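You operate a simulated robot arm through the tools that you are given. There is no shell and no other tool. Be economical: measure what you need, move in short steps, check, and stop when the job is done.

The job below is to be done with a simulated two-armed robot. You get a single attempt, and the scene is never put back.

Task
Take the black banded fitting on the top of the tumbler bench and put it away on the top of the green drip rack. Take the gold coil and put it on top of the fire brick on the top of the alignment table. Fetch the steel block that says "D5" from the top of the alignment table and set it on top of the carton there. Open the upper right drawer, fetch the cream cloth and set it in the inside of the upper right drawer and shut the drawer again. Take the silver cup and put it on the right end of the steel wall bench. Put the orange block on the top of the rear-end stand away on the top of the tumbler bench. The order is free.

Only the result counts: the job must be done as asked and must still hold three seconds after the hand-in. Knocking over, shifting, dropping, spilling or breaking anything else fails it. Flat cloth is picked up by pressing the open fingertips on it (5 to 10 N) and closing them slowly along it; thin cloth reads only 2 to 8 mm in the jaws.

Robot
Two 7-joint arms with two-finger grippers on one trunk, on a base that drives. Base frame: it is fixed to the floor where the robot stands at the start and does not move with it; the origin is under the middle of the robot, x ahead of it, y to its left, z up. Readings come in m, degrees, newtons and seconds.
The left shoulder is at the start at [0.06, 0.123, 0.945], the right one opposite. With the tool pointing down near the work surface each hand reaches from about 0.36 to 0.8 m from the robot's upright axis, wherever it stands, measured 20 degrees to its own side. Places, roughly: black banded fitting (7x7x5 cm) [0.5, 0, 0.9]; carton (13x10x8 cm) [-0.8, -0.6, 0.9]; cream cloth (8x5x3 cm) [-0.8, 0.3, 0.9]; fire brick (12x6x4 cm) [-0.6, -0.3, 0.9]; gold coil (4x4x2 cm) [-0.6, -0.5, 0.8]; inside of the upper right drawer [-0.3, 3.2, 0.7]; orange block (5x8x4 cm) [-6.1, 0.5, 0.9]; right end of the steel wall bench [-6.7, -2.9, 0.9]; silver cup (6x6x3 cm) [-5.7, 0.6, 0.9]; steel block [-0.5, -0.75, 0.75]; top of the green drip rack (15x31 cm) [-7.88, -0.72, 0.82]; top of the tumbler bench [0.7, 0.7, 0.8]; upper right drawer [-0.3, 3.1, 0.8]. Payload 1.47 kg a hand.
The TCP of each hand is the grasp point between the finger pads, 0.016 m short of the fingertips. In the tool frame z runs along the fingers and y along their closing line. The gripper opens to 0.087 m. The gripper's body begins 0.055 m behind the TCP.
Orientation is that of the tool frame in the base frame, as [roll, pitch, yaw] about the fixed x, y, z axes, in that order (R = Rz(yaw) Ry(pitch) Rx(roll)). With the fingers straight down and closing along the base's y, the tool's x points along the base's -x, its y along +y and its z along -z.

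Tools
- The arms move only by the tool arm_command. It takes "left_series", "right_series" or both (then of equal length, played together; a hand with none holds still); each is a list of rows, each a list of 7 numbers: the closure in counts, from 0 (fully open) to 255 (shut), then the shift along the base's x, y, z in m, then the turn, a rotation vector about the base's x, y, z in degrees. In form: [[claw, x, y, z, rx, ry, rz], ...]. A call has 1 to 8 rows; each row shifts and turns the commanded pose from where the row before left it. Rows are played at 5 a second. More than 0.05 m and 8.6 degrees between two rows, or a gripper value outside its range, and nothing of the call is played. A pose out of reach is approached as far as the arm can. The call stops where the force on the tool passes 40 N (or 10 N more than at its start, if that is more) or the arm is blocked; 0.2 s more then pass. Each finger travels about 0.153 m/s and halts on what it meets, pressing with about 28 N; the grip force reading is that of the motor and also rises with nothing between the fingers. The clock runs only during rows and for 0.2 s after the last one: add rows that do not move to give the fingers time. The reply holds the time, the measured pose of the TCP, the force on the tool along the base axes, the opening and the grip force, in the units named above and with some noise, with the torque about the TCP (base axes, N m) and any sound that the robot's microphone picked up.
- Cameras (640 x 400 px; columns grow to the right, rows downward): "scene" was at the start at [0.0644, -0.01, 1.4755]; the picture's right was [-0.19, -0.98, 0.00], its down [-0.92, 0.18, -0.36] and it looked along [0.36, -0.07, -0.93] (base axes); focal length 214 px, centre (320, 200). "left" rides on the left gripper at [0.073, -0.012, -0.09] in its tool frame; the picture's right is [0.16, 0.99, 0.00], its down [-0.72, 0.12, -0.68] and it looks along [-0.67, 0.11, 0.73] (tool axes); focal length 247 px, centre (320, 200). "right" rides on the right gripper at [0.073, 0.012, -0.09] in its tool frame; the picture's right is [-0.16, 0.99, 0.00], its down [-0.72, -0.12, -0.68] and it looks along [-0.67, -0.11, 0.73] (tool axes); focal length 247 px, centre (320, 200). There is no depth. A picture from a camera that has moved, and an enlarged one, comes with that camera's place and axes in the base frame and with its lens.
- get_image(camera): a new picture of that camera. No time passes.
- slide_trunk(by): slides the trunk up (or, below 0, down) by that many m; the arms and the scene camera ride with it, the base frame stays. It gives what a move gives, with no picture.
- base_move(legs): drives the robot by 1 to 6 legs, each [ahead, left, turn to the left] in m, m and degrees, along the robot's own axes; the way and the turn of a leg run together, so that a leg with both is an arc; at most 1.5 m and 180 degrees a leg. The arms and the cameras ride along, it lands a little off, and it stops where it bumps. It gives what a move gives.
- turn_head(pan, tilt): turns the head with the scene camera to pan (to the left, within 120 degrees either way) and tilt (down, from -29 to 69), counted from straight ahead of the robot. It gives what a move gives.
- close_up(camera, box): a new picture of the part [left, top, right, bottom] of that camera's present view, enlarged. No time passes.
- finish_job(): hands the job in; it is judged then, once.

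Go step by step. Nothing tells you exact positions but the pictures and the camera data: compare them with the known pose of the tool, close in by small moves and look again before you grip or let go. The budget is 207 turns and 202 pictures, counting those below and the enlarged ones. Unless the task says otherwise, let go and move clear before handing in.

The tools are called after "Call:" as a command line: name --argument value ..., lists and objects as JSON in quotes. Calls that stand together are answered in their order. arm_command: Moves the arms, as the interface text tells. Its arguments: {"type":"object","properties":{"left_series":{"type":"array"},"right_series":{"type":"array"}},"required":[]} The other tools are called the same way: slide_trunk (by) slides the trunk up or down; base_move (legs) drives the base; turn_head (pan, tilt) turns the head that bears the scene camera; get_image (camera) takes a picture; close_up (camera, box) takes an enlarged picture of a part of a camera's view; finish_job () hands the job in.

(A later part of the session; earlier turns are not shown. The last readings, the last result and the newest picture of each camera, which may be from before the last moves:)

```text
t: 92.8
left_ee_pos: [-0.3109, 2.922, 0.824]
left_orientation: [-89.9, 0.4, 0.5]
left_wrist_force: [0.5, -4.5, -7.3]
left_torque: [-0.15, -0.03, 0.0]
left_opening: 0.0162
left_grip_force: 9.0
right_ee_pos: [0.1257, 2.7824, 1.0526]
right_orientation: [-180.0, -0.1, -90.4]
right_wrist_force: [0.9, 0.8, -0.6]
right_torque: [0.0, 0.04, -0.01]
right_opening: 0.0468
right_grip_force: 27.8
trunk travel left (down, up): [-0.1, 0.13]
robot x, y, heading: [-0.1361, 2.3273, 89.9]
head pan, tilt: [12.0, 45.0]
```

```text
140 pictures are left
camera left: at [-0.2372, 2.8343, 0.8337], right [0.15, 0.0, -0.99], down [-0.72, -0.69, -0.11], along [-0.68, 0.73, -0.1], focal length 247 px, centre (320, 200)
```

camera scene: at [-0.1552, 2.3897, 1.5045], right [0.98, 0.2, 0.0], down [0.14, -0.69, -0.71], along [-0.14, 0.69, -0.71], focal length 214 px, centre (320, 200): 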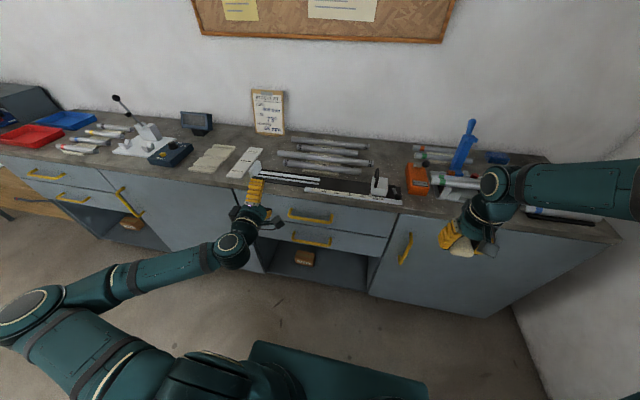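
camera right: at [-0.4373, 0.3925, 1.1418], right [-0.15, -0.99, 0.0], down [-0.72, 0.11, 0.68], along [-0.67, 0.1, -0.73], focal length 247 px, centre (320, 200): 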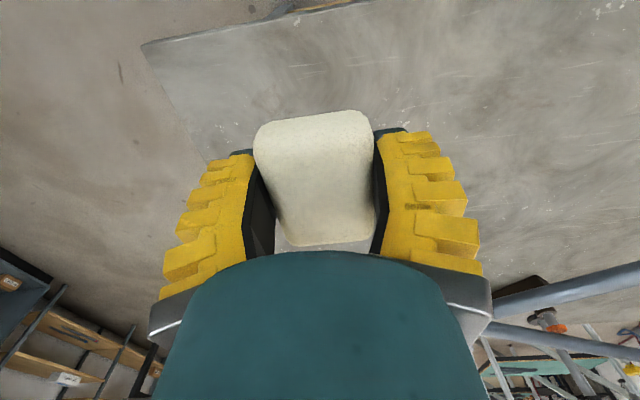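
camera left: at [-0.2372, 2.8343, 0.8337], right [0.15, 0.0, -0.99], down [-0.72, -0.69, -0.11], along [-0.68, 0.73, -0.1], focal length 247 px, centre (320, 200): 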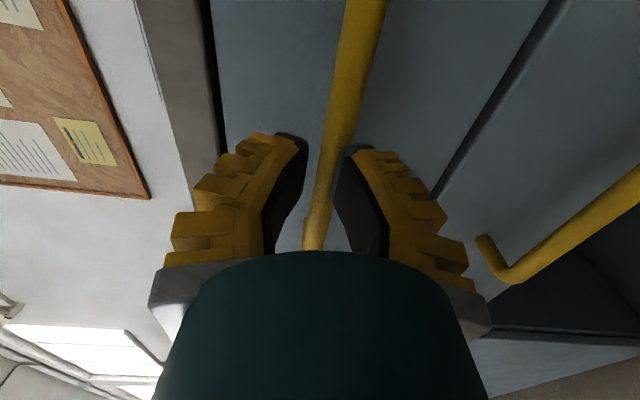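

Call:
arm_command --left_series '[[255, 0, 0, -0.002, 0, 0, 0], [255, 0, 0, 0, 0, 0, 0], [255, 0, 0, 0, 0, 0, 0]]'

Call:
get_image --camera "left"

```text
t: 93.6
left_ee_pos: [-0.3119, 2.9203, 0.8193]
left_orientation: [-90.2, 0.4, 0.2]
left_wrist_force: [3.8, -24.7, -26.4]
left_torque: [-0.5, -0.35, -0.16]
left_opening: 0.0
left_grip_force: 27.6
right_ee_pos: [0.1251, 2.7826, 1.0529]
right_orientation: [-179.9, 0.0, -90.4]
right_wrist_force: [-0.2, 0.7, -0.9]
right_torque: [0.02, -0.02, 0.0]
right_opening: 0.047
right_grip_force: 28.1
trunk travel left (down, up): [-0.1, 0.13]
robot x, y, heading: [-0.1415, 2.3277, 89.6]
head pan, tilt: [12.0, 45.0]
```

```text
139 pictures are left
camera left: at [-0.2381, 2.8326, 0.8308], right [0.15, -0.01, -0.99], down [-0.72, -0.68, -0.11], along [-0.68, 0.73, -0.11], focal length 247 px, centre (320, 200)
```

left: 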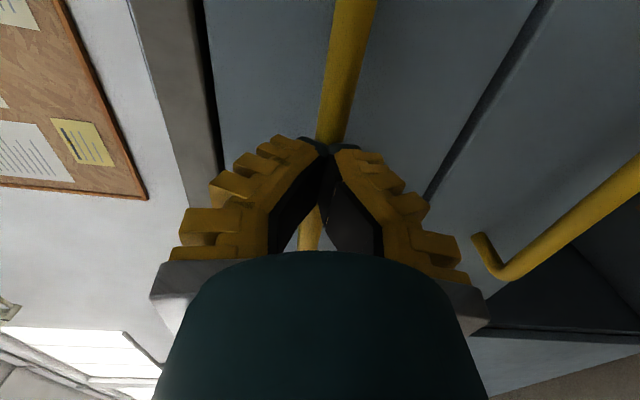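

The tips closed just in front of the bar; the bar is deeper. Reopen, advance 2.5 cm, and retry.

Call:
arm_command --left_series '[[180, 0, -0.01, 0, 0, 0, 0], [60, 0, 0, 0, 0, 0, 0], [0, 0, 0, 0, 0, 0, 0], [0, 0, 0, 0, 0, 0, 0]]'

Call:
base_move --legs '[[0.04, 0, 0]]'

Call:
get_image --camera "left"

```text
t: 94.6
left_ee_pos: [-0.3105, 2.9138, 0.8229]
left_orientation: [-89.9, 0.4, 0.5]
left_wrist_force: [-0.6, -0.1, 0.5]
left_torque: [0.0, -0.03, 0.01]
left_opening: 0.087
left_grip_force: 0.0
right_ee_pos: [0.1255, 2.7831, 1.0521]
right_orientation: [180.0, 0.1, -90.4]
right_wrist_force: [0.3, -0.2, -0.7]
right_torque: [-0.03, -0.03, -0.04]
right_opening: 0.0468
right_grip_force: 28.1
trunk travel left (down, up): [-0.1, 0.13]
robot x, y, heading: [-0.1408, 2.3267, 89.7]
head pan, tilt: [12.0, 45.0]
```

```text
t: 95.5
left_ee_pos: [-0.3092, 2.9548, 0.8216]
left_orientation: [-90.0, 0.4, 0.6]
left_wrist_force: [0.0, -0.1, -0.8]
left_torque: [0.01, -0.01, 0.0]
left_opening: 0.087
left_grip_force: 0.0
right_ee_pos: [0.1255, 2.8241, 1.0518]
right_orientation: [-180.0, -0.1, -90.3]
right_wrist_force: [-0.5, 0.3, 0.0]
right_torque: [0.01, -0.02, -0.02]
right_opening: 0.0469
right_grip_force: 27.8
trunk travel left (down, up): [-0.1, 0.13]
robot x, y, heading: [-0.1399, 2.371, 89.5]
head pan, tilt: [12.0, 45.0]
```

```text
138 pictures are left
camera left: at [-0.2365, 2.8661, 0.8312], right [0.15, 0.0, -0.99], down [-0.72, -0.69, -0.11], along [-0.68, 0.73, -0.1], focal length 247 px, centre (320, 200)
```

left: 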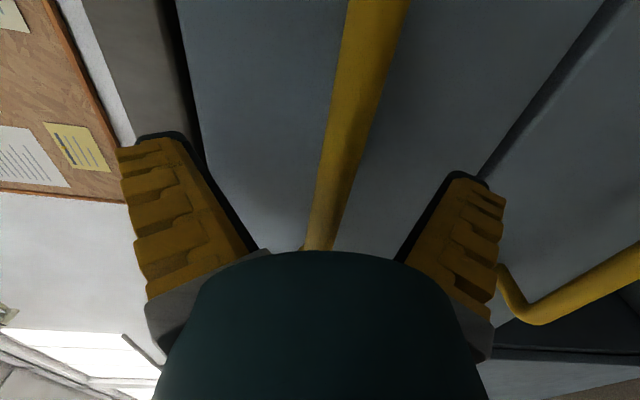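

Call:
arm_command --left_series '[[60, 0, 0, -0.003, 0, 0, 0], [120, 0, 0, 0, 0, 0, 0], [180, 0, 0, 0, 0, 0, 0], [230, 0, 0, 0, 0, 0, 0], [230, 0, 0, 0, 0, 0, 0]]'

Call:
get_image --camera "left"

```text
t: 96.7
left_ee_pos: [-0.3121, 2.954, 0.8192]
left_orientation: [-90.0, 0.3, 0.4]
left_wrist_force: [-0.2, -0.4, 0.5]
left_torque: [-0.01, 0.02, 0.02]
left_opening: 0.0156
left_grip_force: 4.5
right_ee_pos: [0.1246, 2.8227, 1.053]
right_orientation: [180.0, -0.1, -90.3]
right_wrist_force: [-1.1, 0.6, -0.3]
right_torque: [0.01, 0.0, 0.01]
right_opening: 0.0467
right_grip_force: 27.9
trunk travel left (down, up): [-0.1, 0.13]
robot x, y, heading: [-0.1416, 2.3669, 89.8]
head pan, tilt: [12.0, 45.0]
```

```text
137 pictures are left
camera left: at [-0.2375, 2.865, 0.8294], right [0.15, 0.0, -0.99], down [-0.72, -0.69, -0.11], along [-0.68, 0.73, -0.1], focal length 247 px, centre (320, 200)
```

left: 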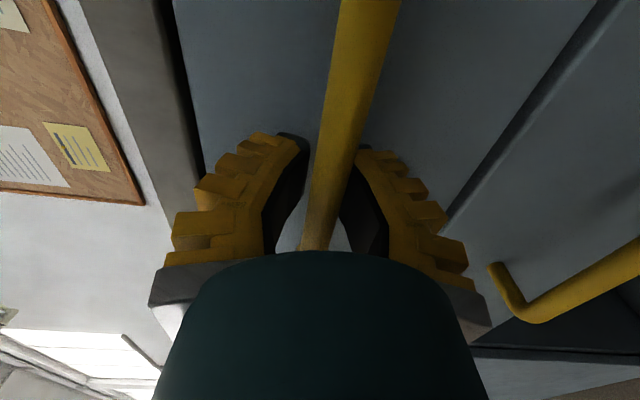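

Call:
arm_command --left_series '[[255, 0, 0, 0, 0, 0, 0], [255, 0, 0, 0, 0, 0, 0], [255, 0, 0, 0, 0, 0, 0]]'

Call:
get_image --camera "left"

```text
t: 97.5
left_ee_pos: [-0.31, 2.9539, 0.8191]
left_orientation: [-90.1, 0.4, 0.4]
left_wrist_force: [0.7, 0.5, -8.1]
left_torque: [0.06, -0.04, -0.02]
left_opening: 0.0
left_grip_force: 28.0
right_ee_pos: [0.1248, 2.8204, 1.0526]
right_orientation: [-180.0, -0.1, -90.3]
right_wrist_force: [0.6, 0.1, -0.4]
right_torque: [-0.02, 0.0, 0.0]
right_opening: 0.0466
right_grip_force: 28.1
trunk travel left (down, up): [-0.1, 0.13]
robot x, y, heading: [-0.1349, 2.3675, 89.9]
head pan, tilt: [12.0, 45.0]
```

```text
136 pictures are left
camera left: at [-0.2377, 2.8652, 0.8288], right [0.15, 0.0, -0.99], down [-0.72, -0.69, -0.11], along [-0.68, 0.73, -0.1], focal length 247 px, centre (320, 200)
```

left: 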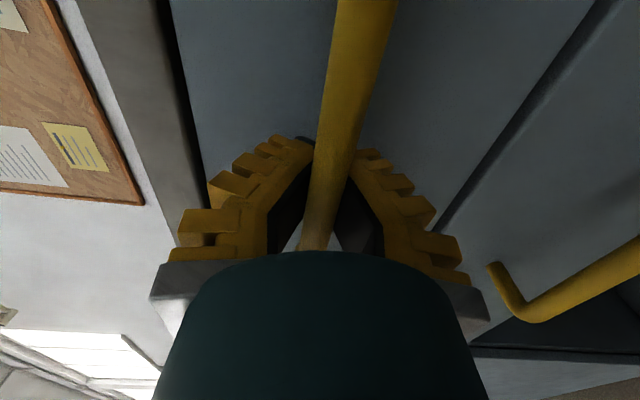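

The fingers have closed around the bar. Pull gently with the base and check.

Call:
base_move --legs '[[-0.05, 0, 0]]'

Call:
get_image --camera "left"

Call:
get_image --camera "scene"

```text
t: 98.4
left_ee_pos: [-0.3099, 2.9032, 0.8202]
left_orientation: [-89.9, 0.4, 0.5]
left_wrist_force: [0.0, 0.1, 0.0]
left_torque: [-0.05, 0.03, 0.04]
left_opening: 0.0
left_grip_force: 28.1
right_ee_pos: [0.1241, 2.7707, 1.0538]
right_orientation: [-180.0, 0.0, -90.3]
right_wrist_force: [-0.3, -0.8, -0.9]
right_torque: [0.04, 0.01, 0.0]
right_opening: 0.047
right_grip_force: 28.0
trunk travel left (down, up): [-0.1, 0.13]
robot x, y, heading: [-0.1403, 2.3223, 89.7]
head pan, tilt: [12.0, 45.0]
```

```text
135 pictures are left
camera left: at [-0.2373, 2.8147, 0.8307], right [0.15, 0.0, -0.99], down [-0.72, -0.68, -0.11], along [-0.68, 0.73, -0.1], focal length 247 px, centre (320, 200)
```

left: 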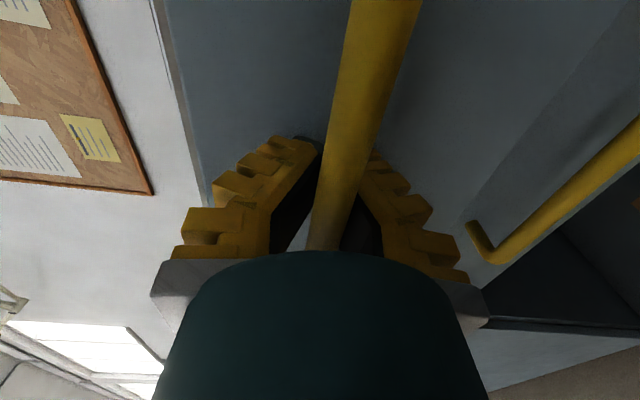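

```text
134 pictures are left
camera scene: at [-0.1552, 2.4086, 1.5046], right [0.98, 0.2, 0.0], down [0.14, -0.69, -0.71], along [-0.14, 0.69, -0.71], focal length 214 px, centre (320, 200)
```

scene: 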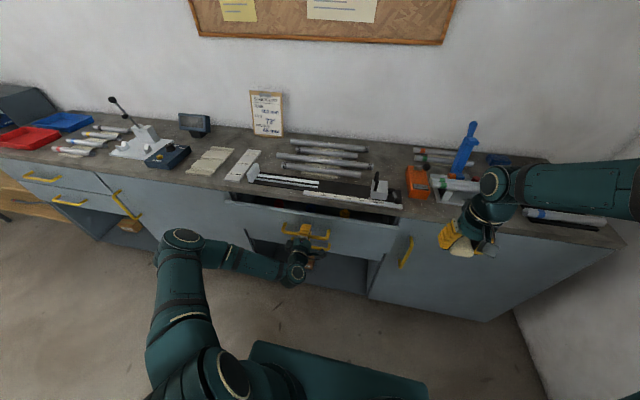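

The drawer is opening. Pulling farther.

Call:
base_move --legs '[[-0.18, 0, 0]]'

Call:
get_image --camera "scene"

```text
t: 99.9
left_ee_pos: [-0.3128, 2.7215, 0.821]
left_orientation: [-89.7, 0.4, 0.6]
left_wrist_force: [0.0, 0.8, -1.4]
left_torque: [0.04, -0.02, -0.05]
left_opening: 0.0
left_grip_force: 28.8
right_ee_pos: [0.1227, 2.5911, 1.0534]
right_orientation: [180.0, 0.1, -90.1]
right_wrist_force: [-0.8, -0.8, 0.0]
right_torque: [0.03, 0.01, -0.03]
right_opening: 0.0468
right_grip_force: 27.5
trunk travel left (down, up): [-0.1, 0.13]
robot x, y, heading: [-0.1388, 2.1353, 90.0]
head pan, tilt: [12.0, 45.0]
```

```text
133 pictures are left
camera scene: at [-0.1562, 2.2278, 1.5045], right [0.98, 0.2, 0.0], down [0.14, -0.69, -0.71], along [-0.14, 0.69, -0.71], focal length 214 px, centre (320, 200)
```

scene: 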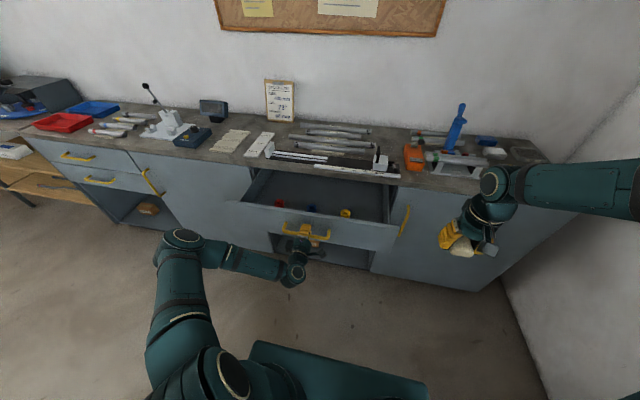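

Call:
close_up --camera "scene" --box '[220, 140, 420, 260]'

```text
3.20 times, centred on (320, 200) of scene
camera zoom: at [-0.1562, 2.2278, 1.5045], right [0.98, 0.2, 0.0], down [0.14, -0.69, -0.71], along [-0.14, 0.69, -0.71], focal length 686 px, centre (320, 200)
```

zoom: 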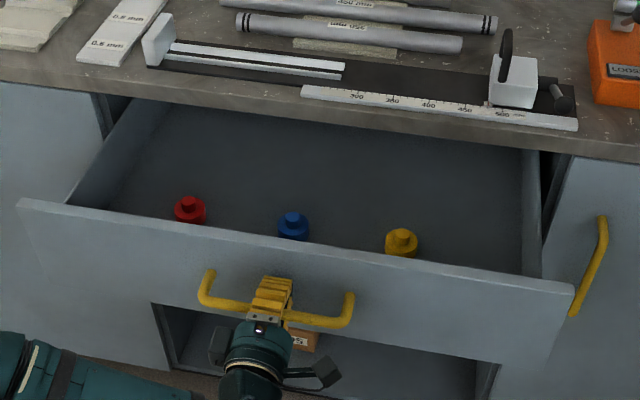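

Drawer's open ~20 cm, with three small bottles inside near y≈2.89 (x≈-0.49,-0.33,-0.17). I'll place the cloth right of the yellow one near (-0.08, 2.87), turning the right hand so its camera stays clear of the drawer front.

Call:
arm_command --right_series '[[220, 0, 0, 0, 0, 0, -8.2], [220, 0, 0, 0, 0, 0, -8.2], [220, 0, 0, 0, 0, 0, -8.2], [220, 0, 0, 0, 0, 0, -8.2], [220, 0, 0, 0, 0, 0, -8.2], [220, 0, 0, 0, 0, 0, -8.2], [220, 0, 0, 0, 0, 0, -8.2], [220, 0, 0, 0, 0, 0, -8.2]]'

Call:
arm_command --right_series '[[220, -0.02, 0.02, 0, 0, 0, -8.2], [220, -0.02, 0.03, 0, 0, 0, -8.2], [220, -0.02, 0.03, 0, 0, 0, -8.0], [220, -0.03, 0.03, 0, 0, 0, 0], [220, -0.03, 0.03, 0, 0, 0, 0], [220, -0.03, 0.03, 0, 0, 0, 0], [220, 0, 0, 0, 0, 0, 0]]'

Call:
get_image --camera "right"

Call:
get_image --camera "scene"

```text
t: 101.7
left_ee_pos: [-0.3135, 2.722, 0.821]
left_orientation: [-89.8, 0.5, 0.4]
left_wrist_force: [0.0, 0.5, 0.2]
left_torque: [-0.02, 0.0, 0.01]
left_opening: 0.0001
left_grip_force: 28.0
right_ee_pos: [0.1229, 2.5919, 1.0535]
right_orientation: [180.0, 0.1, -155.9]
right_wrist_force: [-0.2, -0.6, -0.8]
right_torque: [0.01, 0.04, 0.01]
right_opening: 0.0468
right_grip_force: 27.8
trunk travel left (down, up): [-0.1, 0.13]
robot x, y, heading: [-0.1406, 2.1375, 89.9]
head pan, tilt: [12.0, 45.0]
```

```text
t: 103.3
left_ee_pos: [-0.3132, 2.723, 0.8207]
left_orientation: [-89.7, 0.5, 0.5]
left_wrist_force: [0.4, -0.7, -0.9]
left_torque: [-0.03, -0.03, -0.01]
left_opening: 0.0
left_grip_force: 28.2
right_ee_pos: [-0.0263, 2.7624, 1.0517]
right_orientation: [-180.0, 0.0, 179.8]
right_wrist_force: [-0.2, 0.0, -0.3]
right_torque: [-0.02, 0.04, 0.02]
right_opening: 0.0468
right_grip_force: 27.9
trunk travel left (down, up): [-0.1, 0.13]
robot x, y, heading: [-0.1392, 2.138, 90.1]
head pan, tilt: [12.0, 45.0]
```

```text
131 pictures are left
camera right: at [-0.099, 2.7742, 1.1405], right [0.16, 0.99, 0.0], down [0.72, -0.12, 0.68], along [0.67, -0.11, -0.73], focal length 247 px, centre (320, 200)
```

right: 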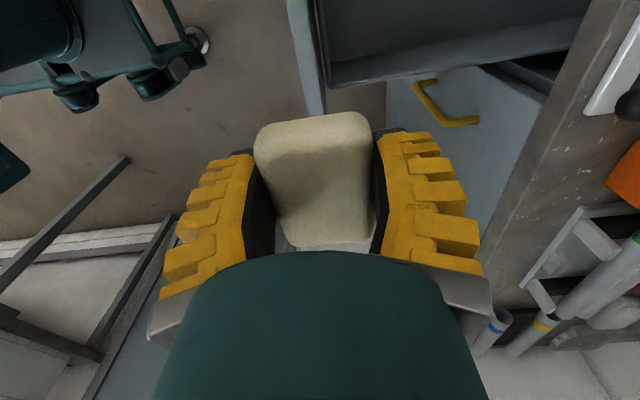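

```text
130 pictures are left
camera scene: at [-0.1559, 2.228, 1.5044], right [0.98, 0.2, 0.0], down [0.14, -0.69, -0.71], along [-0.14, 0.69, -0.71], focal length 214 px, centre (320, 200)
```

scene: 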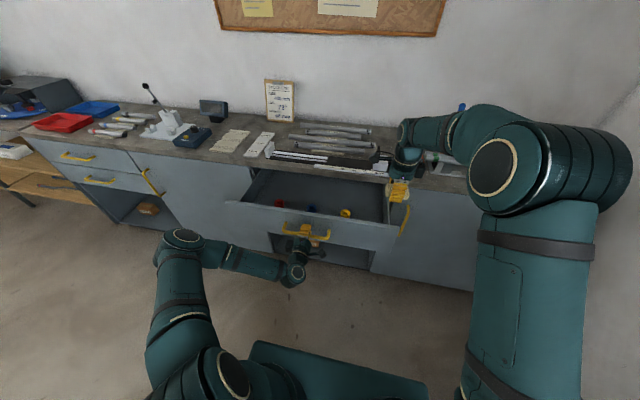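

Call:
arm_command --right_series '[[220, -0.018, 0.034, 0, 0, 0, 0], [220, -0.018, 0.034, 0, 0, 0, 0], [220, -0.018, 0.034, 0, 0, 0, 0], [220, 0, 0, -0.04, 0, 0, 0], [220, 0, 0, -0.04, 0, 0, 0], [220, 0, 0, 0, 0, 0, 0]]'

Call:
get_image --camera "right"

Call:
close_up --camera "scene" --box '[220, 130, 420, 250]'

```text
t: 104.7
left_ee_pos: [-0.3128, 2.7233, 0.8214]
left_orientation: [-89.7, 0.4, 0.6]
left_wrist_force: [-0.7, -0.4, 0.4]
left_torque: [0.02, -0.01, 0.0]
left_opening: 0.0001
left_grip_force: 28.0
right_ee_pos: [-0.0813, 2.8656, 0.9728]
right_orientation: [-180.0, 0.0, 179.7]
right_wrist_force: [-0.2, -0.2, -0.6]
right_torque: [0.02, -0.02, 0.0]
right_opening: 0.0468
right_grip_force: 27.4
trunk travel left (down, up): [-0.1, 0.13]
robot x, y, heading: [-0.1376, 2.1371, 89.7]
head pan, tilt: [12.0, 45.0]
```

```text
129 pictures are left
camera right: at [-0.1551, 2.8764, 1.0618], right [0.16, 0.99, 0.0], down [0.72, -0.12, 0.68], along [0.67, -0.11, -0.73], focal length 247 px, centre (320, 200)
```

right: 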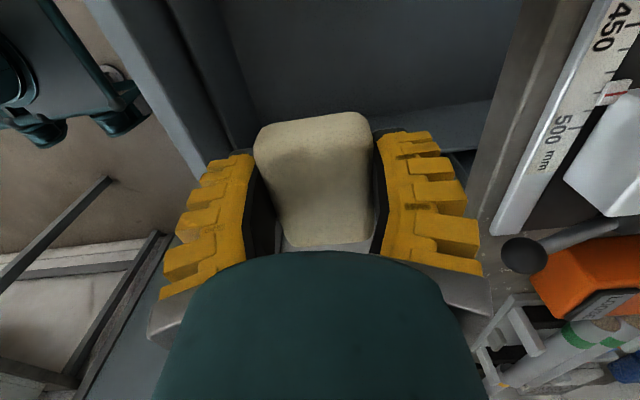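

```text
3.20 times, centred on (320, 190) of scene
camera zoom: at [-0.1561, 2.2281, 1.5044], right [0.98, 0.2, 0.0], down [0.14, -0.69, -0.71], along [-0.14, 0.69, -0.71], focal length 686 px, centre (320, 232)
```

zoom: 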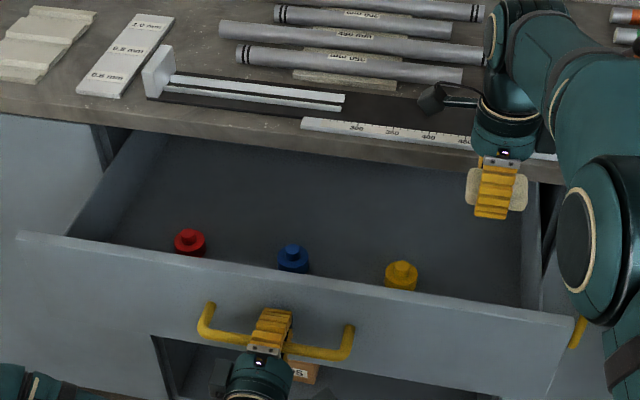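

Clear all around; lowering into the drawer.

Call:
arm_command --right_series '[[220, 0, 0, -0.035, 0, 0, 0], [220, 0, 0, -0.035, 0, 0, 0], [220, 0, 0, -0.035, 0, 0, 0], [220, 0, 0, -0.035, 0, 0, 0], [220, 0, 0, -0.02, 0, 0, 0], [220, 0, 0, 0, 0, 0, 0]]'

Call:
close_up --camera "scene" --box '[220, 130, 420, 250]'

Call:
get_image --camera "right"

```text
t: 106.1
left_ee_pos: [-0.3132, 2.7233, 0.8205]
left_orientation: [-89.8, 0.4, 0.5]
left_wrist_force: [0.5, 0.7, 0.3]
left_torque: [0.0, -0.02, -0.03]
left_opening: 0.0003
left_grip_force: 28.5
right_ee_pos: [-0.0799, 2.8645, 0.8123]
right_orientation: [180.0, -0.1, 179.8]
right_wrist_force: [0.4, -0.2, -0.3]
right_torque: [-0.02, -0.03, -0.02]
right_opening: 0.0468
right_grip_force: 28.0
trunk travel left (down, up): [-0.1, 0.13]
robot x, y, heading: [-0.1376, 2.1413, 89.8]
head pan, tilt: [12.0, 45.0]
```

```text
3.20 times, centred on (320, 190) of scene
camera zoom: at [-0.1562, 2.2281, 1.5044], right [0.98, 0.2, 0.0], down [0.14, -0.69, -0.71], along [-0.14, 0.69, -0.71], focal length 686 px, centre (320, 232)
```

zoom: 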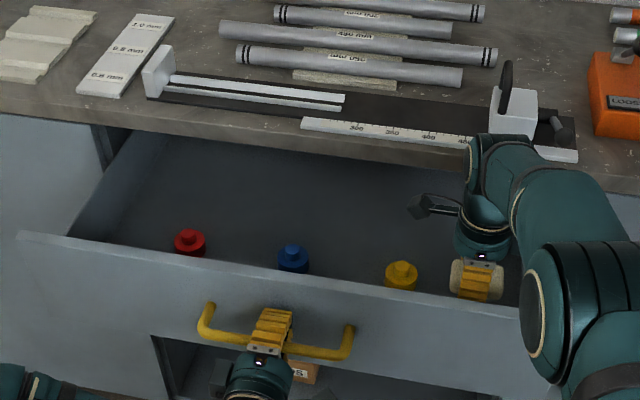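

```text
126 pictures are left
camera right: at [-0.1527, 2.8765, 0.9015], right [0.16, 0.99, 0.0], down [0.72, -0.12, 0.68], along [0.67, -0.11, -0.73], focal length 247 px, centre (320, 200)
```

right: 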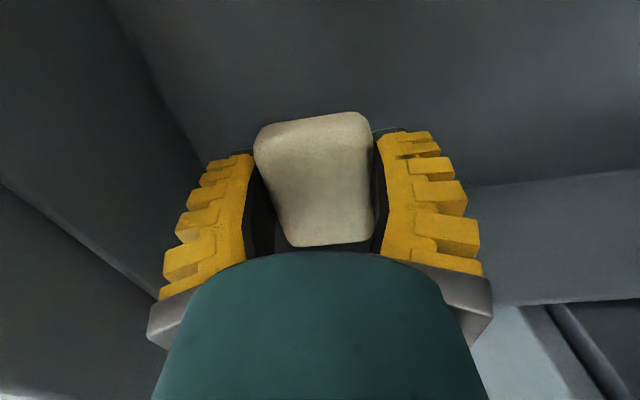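

Call:
arm_command --right_series '[[220, 0, 0, -0.012, 0, 0, 0], [220, 0, 0, -0.008, 0, 0, 0], [220, 0, 0, -0.004, 0, 0, 0], [220, 0, 0, 0, 0, 0, 0]]'

Call:
get_image --camera "right"

```text
t: 107.1
left_ee_pos: [-0.3136, 2.7219, 0.82]
left_orientation: [-89.8, 0.4, 0.6]
left_wrist_force: [0.4, -0.5, -0.1]
left_torque: [0.02, 0.06, 0.0]
left_opening: 0.0001
left_grip_force: 28.4
right_ee_pos: [-0.0793, 2.8634, 0.7878]
right_orientation: [-179.9, 0.0, 179.7]
right_wrist_force: [-0.2, 0.6, 0.1]
right_torque: [-0.01, 0.01, -0.01]
right_opening: 0.0471
right_grip_force: 28.4
trunk travel left (down, up): [-0.1, 0.13]
robot x, y, heading: [-0.1369, 2.1388, 89.8]
head pan, tilt: [12.0, 45.0]
```

```text
125 pictures are left
camera right: at [-0.1533, 2.8752, 0.8779], right [0.16, 0.99, 0.0], down [0.72, -0.12, 0.68], along [0.67, -0.11, -0.73], focal length 247 px, centre (320, 200)
```

right: 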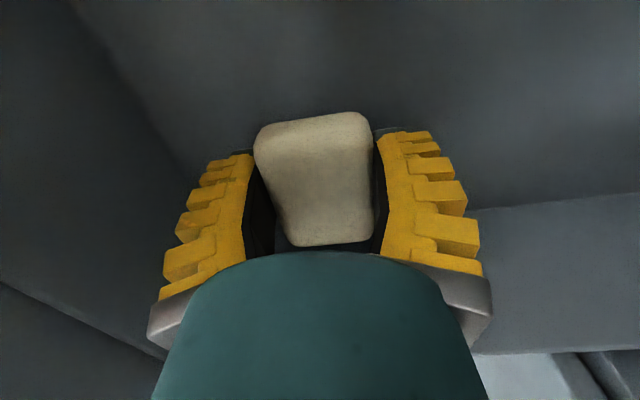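

Call:
arm_command --right_series '[[220, 0, 0, -0.01, 0, 0, 0], [220, 0, 0, -0.003, 0, 0, 0], [220, 0, 0, -0.002, 0, 0, 0], [220, 0, 0, 0, 0, 0, 0]]'

```text
t: 108.1
left_ee_pos: [-0.3137, 2.7223, 0.8206]
left_orientation: [-89.8, 0.3, 0.5]
left_wrist_force: [-0.2, -0.1, 0.3]
left_torque: [-0.01, 0.03, 0.0]
left_opening: 0.0
left_grip_force: 28.2
right_ee_pos: [-0.0794, 2.8639, 0.7744]
right_orientation: [-180.0, 0.0, 179.7]
right_wrist_force: [0.9, -0.6, -1.1]
right_torque: [-0.02, 0.01, 0.0]
right_opening: 0.0467
right_grip_force: 28.0
trunk travel left (down, up): [-0.1, 0.13]
robot x, y, heading: [-0.1381, 2.1391, 89.9]
head pan, tilt: [12.0, 45.0]
```

Call:
arm_command --right_series '[[220, 0, 0, -0.003, 0, 0, 0], [220, 0, 0, -0.002, 0, 0, 0], [220, 0, 0, 0, 0, 0, 0]]'

Call:
get_image --camera "right"

```text
t: 108.9
left_ee_pos: [-0.3132, 2.7233, 0.8197]
left_orientation: [-89.9, 0.4, 0.5]
left_wrist_force: [0.2, -0.6, -0.5]
left_torque: [0.03, 0.0, -0.04]
left_opening: 0.0
left_grip_force: 28.0
right_ee_pos: [-0.0801, 2.864, 0.7685]
right_orientation: [-180.0, 0.0, 179.8]
right_wrist_force: [0.3, -0.1, 0.2]
right_torque: [-0.02, 0.03, 0.01]
right_opening: 0.0469
right_grip_force: 27.8
trunk travel left (down, up): [-0.1, 0.13]
robot x, y, heading: [-0.1418, 2.1381, 89.7]
head pan, tilt: [12.0, 45.0]
```

```text
124 pictures are left
camera right: at [-0.1533, 2.875, 0.8585], right [0.16, 0.99, 0.0], down [0.72, -0.12, 0.68], along [0.67, -0.11, -0.73], focal length 247 px, centre (320, 200)
```

right: 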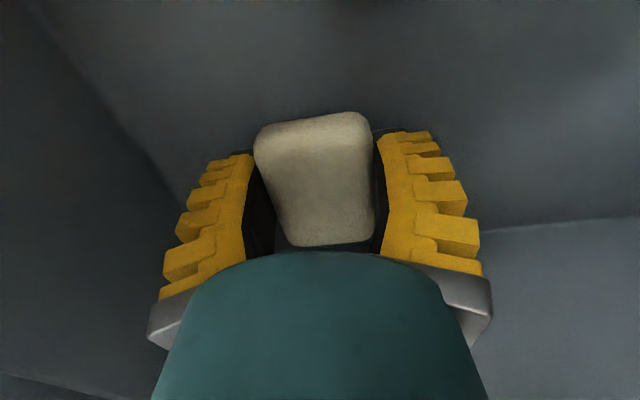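

Call:
arm_command --right_series '[[220, 0, 0, -0.003, 0, 0, 0], [220, 0, 0, -0.002, 0, 0, 0], [220, 0, 0, 0, 0, 0, 0]]'

```text
t: 109.7
left_ee_pos: [-0.3133, 2.7231, 0.8209]
left_orientation: [-89.8, 0.4, 0.5]
left_wrist_force: [0.1, -0.1, -0.2]
left_torque: [0.01, 0.0, -0.02]
left_opening: 0.0
left_grip_force: 28.3
right_ee_pos: [-0.0805, 2.8627, 0.764]
right_orientation: [-180.0, 0.0, 179.8]
right_wrist_force: [-0.7, 0.3, 0.2]
right_torque: [-0.02, 0.03, -0.02]
right_opening: 0.0467
right_grip_force: 28.0
trunk travel left (down, up): [-0.1, 0.13]
robot x, y, heading: [-0.1397, 2.1381, 89.8]
head pan, tilt: [12.0, 45.0]
```

Call:
arm_command --right_series '[[220, 0, 0, -0.004, 0, 0, 0], [220, 0, 0, -0.003, 0, 0, 0], [220, 0, 0, 0, 0, 0, 0]]'

```text
t: 110.5
left_ee_pos: [-0.3137, 2.7227, 0.8215]
left_orientation: [-89.7, 0.4, 0.5]
left_wrist_force: [0.2, 6.5, -6.4]
left_torque: [0.22, -0.08, -0.05]
left_opening: 0.0
left_grip_force: 28.5
right_ee_pos: [-0.0805, 2.8632, 0.7609]
right_orientation: [179.6, 0.0, 179.8]
right_wrist_force: [3.5, -4.4, 34.7]
right_torque: [-0.57, -0.13, 0.1]
right_opening: 0.0478
right_grip_force: 27.8
trunk travel left (down, up): [-0.1, 0.13]
robot x, y, heading: [-0.1372, 2.1372, 89.9]
head pan, tilt: [12.0, 45.0]
```

Contact with the drawer floor. Ease up, open, and lift out.

Call:
arm_command --right_series '[[220, 0, 0, 0.003, 0, 0, 0], [150, 0, 0, 0, 0, 0, 0], [90, 0, 0, 0, 0, 0, 0], [60, 0, 0, 0, 0, 0, 0], [60, 0, 0, 0.02, 0, 0, 0], [60, 0, 0, 0.04, 0, 0, 0], [60, 0, 0, 0.04, 0, 0, 0], [60, 0, 0, 0.04, 0, 0, 0]]'

Call:
arm_command --right_series '[[60, 0, 0, 0.04, 0, 0, 0], [60, 0, 0, 0.04, 0, 0, 0], [60, 0, -0.03, 0.03, 0, 0, 0], [60, 0.02, -0.04, 0, 0, 0, 0], [60, 0.02, -0.04, 0, 0, 0, 0], [60, 0.02, -0.04, 0, 0, 0, 0], [60, 0, 0, 0, 0, 0, 0]]'

Call:
close_up --camera "scene" --box '[220, 130, 420, 250]'

```text
t: 112.3
left_ee_pos: [-0.3134, 2.7221, 0.821]
left_orientation: [-89.8, 0.4, 0.5]
left_wrist_force: [-0.2, 0.3, -0.3]
left_torque: [-0.01, -0.01, -0.01]
left_opening: 0.0
left_grip_force: 28.2
right_ee_pos: [-0.0811, 2.8635, 0.9014]
right_orientation: [180.0, 0.0, 179.8]
right_wrist_force: [-0.1, -0.5, -0.5]
right_torque: [-0.03, -0.03, 0.0]
right_opening: 0.0705
right_grip_force: 2.4
trunk travel left (down, up): [-0.1, 0.13]
robot x, y, heading: [-0.1403, 2.1346, 89.9]
head pan, tilt: [12.0, 45.0]
```

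```text
t: 113.9
left_ee_pos: [-0.3128, 2.7221, 0.8206]
left_orientation: [-89.7, 0.4, 0.4]
left_wrist_force: [-0.5, 0.3, 0.0]
left_torque: [-0.01, -0.02, -0.01]
left_opening: 0.0
left_grip_force: 28.3
right_ee_pos: [-0.0198, 2.7134, 1.0102]
right_orientation: [180.0, 0.0, 179.8]
right_wrist_force: [0.8, 0.7, -0.1]
right_torque: [0.0, 0.0, 0.01]
right_opening: 0.0709
right_grip_force: 2.6
trunk travel left (down, up): [-0.1, 0.13]
robot x, y, heading: [-0.1418, 2.136, 90.1]
head pan, tilt: [12.0, 45.0]
```

```text
3.20 times, centred on (320, 190) of scene
camera zoom: at [-0.1563, 2.2285, 1.5043], right [0.98, 0.2, 0.0], down [0.14, -0.69, -0.71], along [-0.14, 0.69, -0.71], focal length 686 px, centre (320, 232)
```

zoom: 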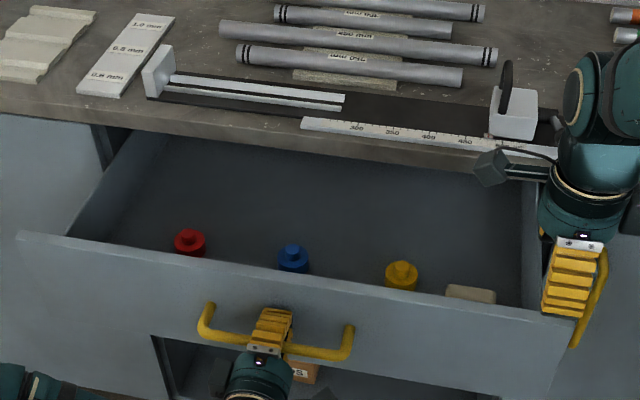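

Cloth sits in the drawer. Retract the right arm and restore its yaw, then push the drawer shut.

Call:
arm_command --right_series '[[60, 0.02, -0.025, 0.02, 0, 0, 8.2], [60, 0.02, -0.025, 0.02, 0, 0, 8.2], [60, 0.02, -0.025, 0.02, 0, 0, 8.2], [60, 0.02, -0.025, 0.02, 0, 0, 8.2], [40, 0.02, -0.025, 0.01, 0, 0, 8.2], [0, 0.02, -0.025, 0, 0, 0, 8.2], [0, 0, 0, 0, 0, 0, 8.2], [0, 0, 0, 0, 0, 0, 8.2]]'

Call:
base_move --legs '[[0.225, 0, 0]]'

Call:
get_image --camera "scene"

```text
t: 115.7
left_ee_pos: [-0.313, 2.7219, 0.8212]
left_orientation: [-89.8, 0.4, 0.5]
left_wrist_force: [0.3, 0.5, 0.3]
left_torque: [-0.01, -0.02, 0.02]
left_opening: 0.0
left_grip_force: 28.1
right_ee_pos: [0.1016, 2.562, 1.098]
right_orientation: [180.0, 0.0, -114.4]
right_wrist_force: [-0.6, -1.2, -0.1]
right_torque: [0.01, 0.01, 0.04]
right_opening: 0.0871
right_grip_force: 0.0
trunk travel left (down, up): [-0.1, 0.13]
robot x, y, heading: [-0.1388, 2.1419, 89.9]
head pan, tilt: [12.0, 45.0]
```

```text
t: 117.5
left_ee_pos: [-0.3095, 2.9494, 0.8207]
left_orientation: [-89.8, 0.4, 0.3]
left_wrist_force: [0.1, 0.8, -0.5]
left_torque: [0.06, -0.02, 0.0]
left_opening: 0.0
left_grip_force: 28.3
right_ee_pos: [0.1031, 2.7891, 1.098]
right_orientation: [180.0, 0.0, -114.8]
right_wrist_force: [-0.3, 0.0, 0.4]
right_torque: [0.01, 0.01, -0.02]
right_opening: 0.0867
right_grip_force: 0.0
trunk travel left (down, up): [-0.1, 0.13]
robot x, y, heading: [-0.1344, 2.3648, 89.6]
head pan, tilt: [12.0, 45.0]
```

```text
122 pictures are left
camera scene: at [-0.1546, 2.4548, 1.5043], right [0.98, 0.2, 0.0], down [0.14, -0.69, -0.71], along [-0.14, 0.69, -0.71], focal length 214 px, centre (320, 200)
```

scene: 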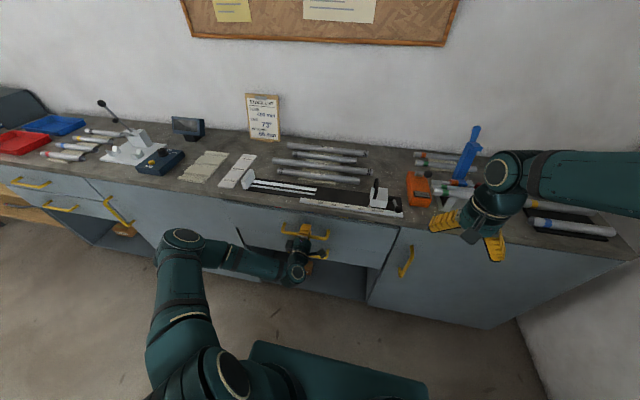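

Nearly shut; check with a small extra push by the arm.

Call:
arm_command --left_series '[[255, 0, 0.006, 0, 0, 0, 0], [255, 0, 0.006, 0, 0, 0, 0], [255, 0, 0.006, 0, 0, 0, 0], [255, 0, 0, 0, 0, 0, 0]]'

Call:
close_up --camera "scene" --box '[200, 160, 420, 280]'

```text
t: 118.5
left_ee_pos: [-0.3127, 2.9652, 0.8244]
left_orientation: [-89.9, 0.4, 0.2]
left_wrist_force: [-0.2, 1.4, -0.9]
left_torque: [0.03, -0.02, 0.0]
left_opening: 0.0001
left_grip_force: 28.0
left hand out of reach, approached as far as the arm can: row 3
right_ee_pos: [0.1026, 2.7886, 1.0982]
right_orientation: [179.9, -0.2, -114.8]
right_wrist_force: [0.2, -0.2, 0.4]
right_torque: [-0.01, -0.02, 0.0]
right_opening: 0.087
right_grip_force: 0.0
trunk travel left (down, up): [-0.1, 0.13]
robot x, y, heading: [-0.1366, 2.3642, 89.5]
head pan, tilt: [12.0, 45.0]
```

```text
2.91 times, centred on (310, 220) of scene
camera zoom: at [-0.1546, 2.4542, 1.5043], right [0.98, 0.2, 0.0], down [0.14, -0.69, -0.71], along [-0.14, 0.69, -0.71], focal length 624 px, centre (349, 142)
```

zoom: 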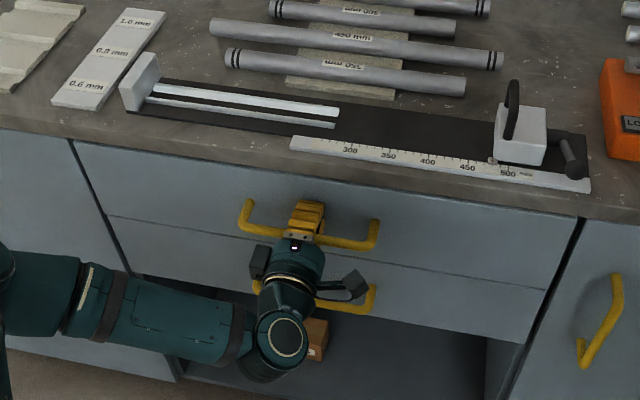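

Call:
base_move --legs '[[0.02, 0, 0]]'

Call:
close_up --camera "scene" --box '[200, 160, 420, 280]'

```text
t: 119.3
left_ee_pos: [-0.3123, 2.9706, 0.8222]
left_orientation: [-89.9, 0.2, 0.1]
left_wrist_force: [-0.1, -13.0, 6.0]
left_torque: [0.05, -0.09, -0.09]
left_opening: 0.006
left_grip_force: 29.2
right_ee_pos: [0.102, 2.7981, 1.1002]
right_orientation: [180.0, -0.1, -114.7]
right_wrist_force: [-0.2, 0.8, -0.3]
right_torque: [0.0, 0.02, -0.04]
right_opening: 0.087
right_grip_force: 0.0
trunk travel left (down, up): [-0.1, 0.13]
robot x, y, heading: [-0.1401, 2.3728, 89.6]
head pan, tilt: [12.0, 45.0]
stopped in leg 1: the force on the tool passed its limit at 65 N (the readings are from after the stop); the commanded pose is now the measured one
```

```text
2.91 times, centred on (310, 220) of scene
camera zoom: at [-0.1547, 2.4625, 1.5045], right [0.98, 0.2, 0.0], down [0.14, -0.69, -0.71], along [-0.14, 0.69, -0.71], focal length 624 px, centre (349, 142)
```

zoom: 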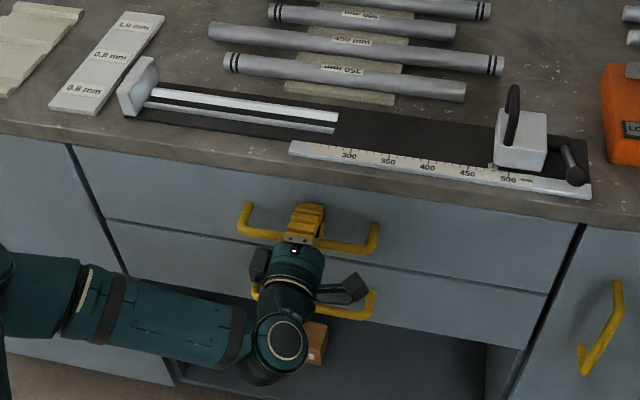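

Drawer is against its stop. Opening the fingers and backing straight off.

Call:
arm_command --left_series '[[180, 0, 0, 0, 0, 0, 0], [100, 0, 0, 0, 0, 0, 0], [0, 0, 0, 0, 0, 0, 0], [0, 0, 0, 0, 0, 0, 0], [0, 0, 0, 0, 0, 0, 0]]'

Call:
base_move --legs '[[-0.3, 0, 0]]'

Call:
close_up --camera "scene" --box '[200, 140, 420, 260]'

```text
t: 120.5
left_ee_pos: [-0.3113, 2.9719, 0.8223]
left_orientation: [-90.0, 0.3, 0.3]
left_wrist_force: [1.4, 0.0, -0.3]
left_torque: [0.05, -0.02, -0.03]
left_opening: 0.087
left_grip_force: 0.1
right_ee_pos: [0.1032, 2.7989, 1.0989]
right_orientation: [179.9, 0.0, -114.7]
right_wrist_force: [0.1, 0.8, -1.2]
right_torque: [0.0, 0.02, 0.03]
right_opening: 0.0869
right_grip_force: 0.1
trunk travel left (down, up): [-0.1, 0.13]
robot x, y, heading: [-0.1377, 2.3749, 89.6]
head pan, tilt: [12.0, 45.0]
```

```text
t: 122.5
left_ee_pos: [-0.3154, 2.6703, 0.8224]
left_orientation: [-89.9, 0.3, 0.4]
left_wrist_force: [-0.3, -0.4, 0.1]
left_torque: [-0.01, -0.03, 0.0]
left_opening: 0.0871
left_grip_force: 0.1
right_ee_pos: [0.1004, 2.497, 1.099]
right_orientation: [-179.9, 0.0, -114.6]
right_wrist_force: [0.1, 0.5, 0.3]
right_torque: [0.02, 0.01, 0.03]
right_opening: 0.0872
right_grip_force: 0.1
trunk travel left (down, up): [-0.1, 0.13]
robot x, y, heading: [-0.1359, 2.0677, 90.0]
head pan, tilt: [12.0, 45.0]
```

```text
2.91 times, centred on (310, 200) of scene
camera zoom: at [-0.1564, 2.1613, 1.5045], right [0.98, 0.2, 0.0], down [0.14, -0.69, -0.71], along [-0.14, 0.69, -0.71], focal length 624 px, centre (349, 200)
```

zoom: 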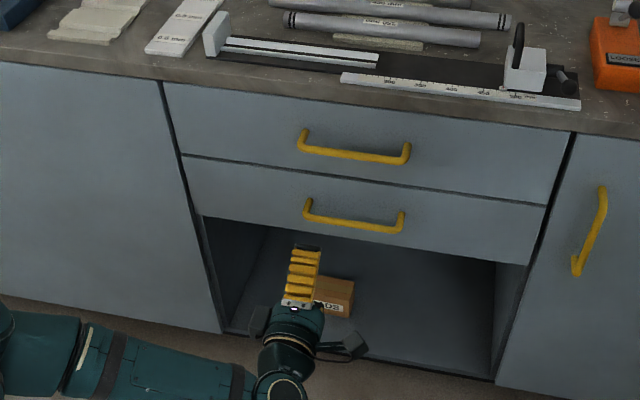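

Drawer closed. Restoring the left hand to pointing down.

Call:
arm_command --left_series '[[0, 0, -0.02, 0.035, -4.95, 4.95, -4.95], [0, 0, -0.02, 0.035, -4.95, 4.95, -4.95], [0, 0, -0.02, 0.035, -4.95, 4.95, -4.95], [0, 0, -0.01, 0.035, -4.95, 4.95, -4.95], [0, 0, 0, 0.035, -4.95, 4.95, -4.95], [0, 0, 0, 0.035, -4.95, 4.95, -4.95], [0, 0, 0, 0.035, -4.95, 4.95, -4.95], [0, 0, 0, 0.03, -4.95, 4.95, -4.95]]'

Call:
arm_command --left_series '[[0, 0, 0, 0, -4.95, 4.95, -4.95], [0, 0, 0, 0, -4.95, 4.95, -4.95], [0, 0, 0, 0, -4.95, 4.95, -4.95], [0, 0, 0, 0, -4.95, 4.95, -4.95], [0, 0, 0, 0, -4.95, 4.95, -4.95], [0, 0, 0, 0, -4.95, 4.95, -4.95], [0, 0, 0, 0, 0, 0, 0]]' --right_series '[[0, 0, 0, 0, 0, 0, 8.2], [0, 0, 0, 0, 0, 0, 8.2], [0, 0, 0, 0, 0, 0, 8.2], [0, 0, 0, 0, 0, 0, 0], [0, 0, 0, 0, 0, 0, 0], [0, 0, 0, 0, 0, 0, 0], [0, 0, 0, 0, 0, 0, 0]]'

```text
t: 124.3
left_ee_pos: [-0.3251, 2.6039, 1.0788]
left_orientation: [-138.6, 21.8, -46.2]
left_wrist_force: [-0.6, -0.2, 0.2]
left_torque: [0.0, -0.01, -0.01]
left_opening: 0.087
left_grip_force: 0.0
left hand out of reach, approached as far as the arm can: row 8
right_ee_pos: [0.0994, 2.4985, 1.0983]
right_orientation: [-179.9, -0.1, -114.5]
right_wrist_force: [-0.7, -0.2, -0.3]
right_torque: [-0.02, -0.05, 0.01]
right_opening: 0.0869
right_grip_force: 0.0
trunk travel left (down, up): [-0.1, 0.13]
robot x, y, heading: [-0.1379, 2.0725, 90.0]
head pan, tilt: [12.0, 45.0]
```

```text
t: 125.9
left_ee_pos: [-0.3427, 2.5888, 1.0713]
left_orientation: [-178.3, 5.7, -87.0]
left_wrist_force: [0.5, -0.4, 0.7]
left_torque: [-0.01, 0.04, -0.03]
left_opening: 0.0871
left_grip_force: 0.1
left hand out of reach, approached as far as the arm can: row 6
right_ee_pos: [0.1015, 2.497, 1.0981]
right_orientation: [179.9, 0.0, -90.0]
right_wrist_force: [0.2, 0.3, -0.3]
right_torque: [0.0, 0.03, 0.0]
right_opening: 0.0871
right_grip_force: 0.0
trunk travel left (down, up): [-0.1, 0.13]
robot x, y, heading: [-0.1335, 2.0687, 89.6]
head pan, tilt: [12.0, 45.0]
```

Call:
arm_command --left_series '[[0, 0.02, 0, 0.01, -5.7, 1.4, -3], [0, 0.02, 0, 0.01, 0, 0, 0], [0, 0, 0, 0, 0, 0, 0]]'

Call:
base_move --legs '[[-0.2, -0.13, 0], [-1.4, 0, 0], [-0.45, 0, 0], [0, 0, -90]]'

Call:
turn_head --pan 0 --tilt 55

Call:
get_image --camera "scene"

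Call:
get_image --camera "left"

```text
t: 126.7
left_ee_pos: [-0.3322, 2.5733, 1.0888]
left_orientation: [-179.8, 0.1, -90.0]
left_wrist_force: [0.4, 0.1, 0.3]
left_torque: [-0.01, -0.01, 0.02]
left_opening: 0.0873
left_grip_force: 0.0
left hand out of reach, approached as far as the arm can: row 1, 2
right_ee_pos: [0.0989, 2.4976, 1.0994]
right_orientation: [180.0, 0.1, -90.0]
right_wrist_force: [-0.4, -0.3, 0.3]
right_torque: [-0.01, 0.01, 0.03]
right_opening: 0.0869
right_grip_force: 0.0
trunk travel left (down, up): [-0.1, 0.13]
robot x, y, heading: [-0.1396, 2.0749, 89.6]
head pan, tilt: [12.0, 45.0]
```

```text
t: 141.3
left_ee_pos: [0.504, 0.2099, 1.0875]
left_orientation: [-180.0, 0.0, 178.9]
left_wrist_force: [0.9, -0.1, -0.1]
left_torque: [-0.01, 0.01, -0.02]
left_opening: 0.0869
left_grip_force: 0.0
right_ee_pos: [0.4199, -0.2201, 1.0981]
right_orientation: [-179.9, 0.1, 178.8]
right_wrist_force: [-0.2, 0.6, 0.1]
right_torque: [0.01, -0.03, 0.03]
right_opening: 0.0868
right_grip_force: 0.1
trunk travel left (down, up): [-0.1, 0.13]
robot x, y, heading: [-0.0031, 0.0274, -1.3]
head pan, tilt: [12.0, 45.0]
```

```text
t: 142.1
left_ee_pos: [0.5041, 0.2099, 1.0885]
left_orientation: [-179.8, 0.1, 178.8]
left_wrist_force: [-0.7, 0.2, -0.4]
left_torque: [-0.02, -0.01, 0.0]
left_opening: 0.0871
left_grip_force: 0.0
right_ee_pos: [0.4196, -0.2202, 1.0987]
right_orientation: [180.0, 0.0, 178.8]
right_wrist_force: [0.1, 0.1, -0.4]
right_torque: [-0.02, 0.02, 0.0]
right_opening: 0.0868
right_grip_force: 0.0
trunk travel left (down, up): [-0.1, 0.13]
robot x, y, heading: [0.0009, 0.0257, -1.3]
head pan, tilt: [0.0, 55.0]
```

```text
118 pictures are left
camera scene: at [0.0814, 0.0257, 1.491], right [-0.02, -1.0, 0.0], down [-0.82, 0.02, -0.57], along [0.57, -0.01, -0.82], focal length 214 px, centre (320, 200)
```

scene: 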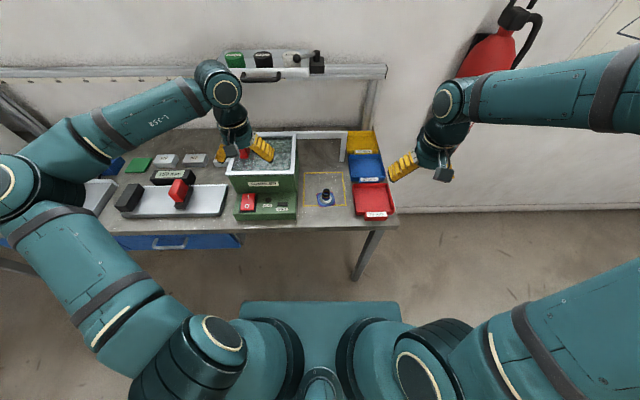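

```text
117 pictures are left
camera left: at [0.4314, 0.2, 1.1759], right [-0.14, 0.99, 0.0], down [0.73, 0.1, 0.68], along [0.67, 0.09, -0.73], focal length 247 px, centre (320, 200)
```

left: 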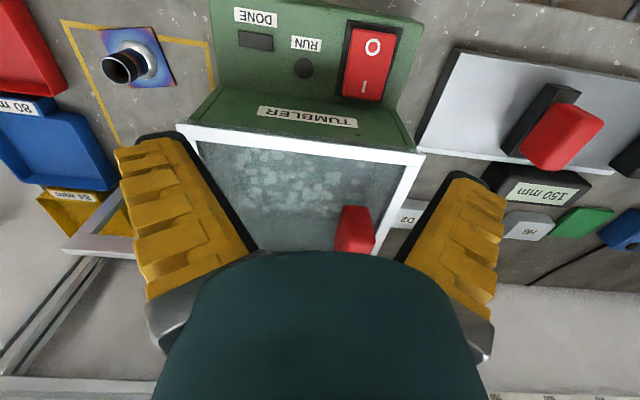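

Call:
close_up --camera "scene" --box '[280, 150, 400, 225]'

Call:
get_image --camera "right"

```text
5.33 times, centred on (340, 188) of scene
camera zoom: at [0.0814, 0.0257, 1.491], right [-0.02, -1.0, 0.0], down [-0.82, 0.02, -0.57], along [0.57, -0.01, -0.82], focal length 1144 px, centre (213, 267)
```

zoom: 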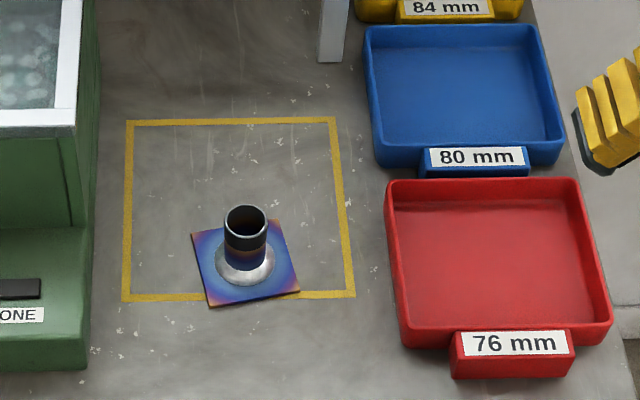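

```text
115 pictures are left
camera right: at [0.3471, -0.2079, 1.1875], right [0.18, 0.98, 0.0], down [0.72, -0.13, 0.68], along [0.67, -0.12, -0.73], focal length 247 px, centre (320, 200)
```

right: 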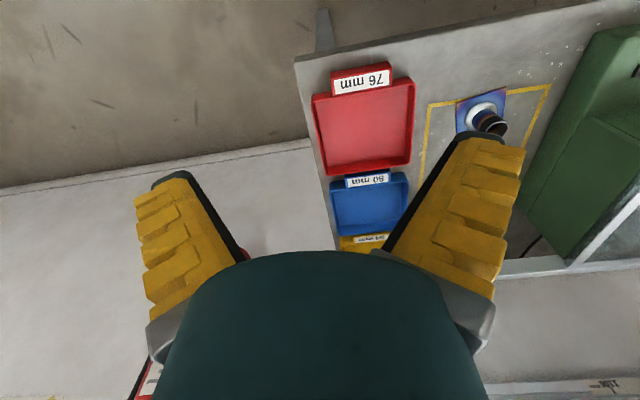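

Fitting's tube is at about (0.540,-0.005), bench top ≈0.837. Moving the right hand above it.

Call:
arm_command --right_series '[[40, 0.024, 0.043, 0, 0, 0, 0], [80, 0.024, 0.043, 0, 0, 0, 0], [80, 0.024, 0.043, 0, 0, 0, 0], [80, 0.024, 0.043, 0, 0, 0, 0], [80, 0.022, 0.043, 0, 0, 0, 1.2], [80, 0, 0, -0.05, 0, 0, 0], [80, 0, 0, -0.05, 0, 0, 0], [80, 0, 0, 0, 0, 0, 0]]'

Call:
get_image --camera "right"

```text
t: 143.9
left_ee_pos: [0.5039, 0.2092, 1.0884]
left_orientation: [-179.9, 0.0, 178.8]
left_wrist_force: [0.2, -0.3, -0.4]
left_torque: [0.03, -0.01, 0.04]
left_opening: 0.087
left_grip_force: 0.0
right_ee_pos: [0.5401, -0.0043, 0.9972]
right_orientation: [-180.0, 0.0, 179.9]
right_wrist_force: [0.2, 0.5, 0.0]
right_torque: [0.0, -0.02, 0.01]
right_opening: 0.0645
right_grip_force: 3.5
trunk travel left (down, up): [-0.1, 0.13]
robot x, y, heading: [-0.0036, 0.0269, -1.3]
head pan, tilt: [0.0, 55.0]
```

```text
114 pictures are left
camera right: at [0.4663, 0.0064, 1.0867], right [0.16, 0.99, 0.0], down [0.72, -0.12, 0.68], along [0.67, -0.11, -0.73], focal length 247 px, centre (320, 200)
```

right: 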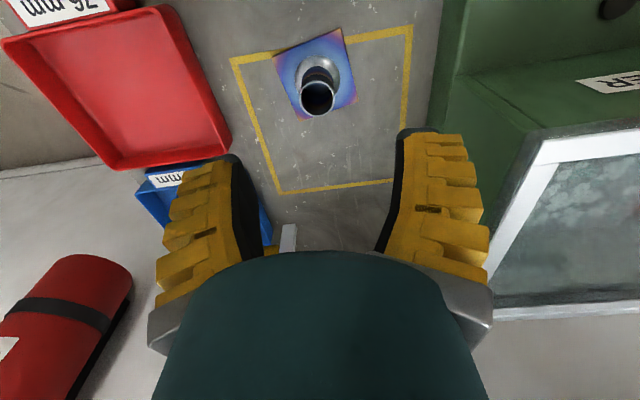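

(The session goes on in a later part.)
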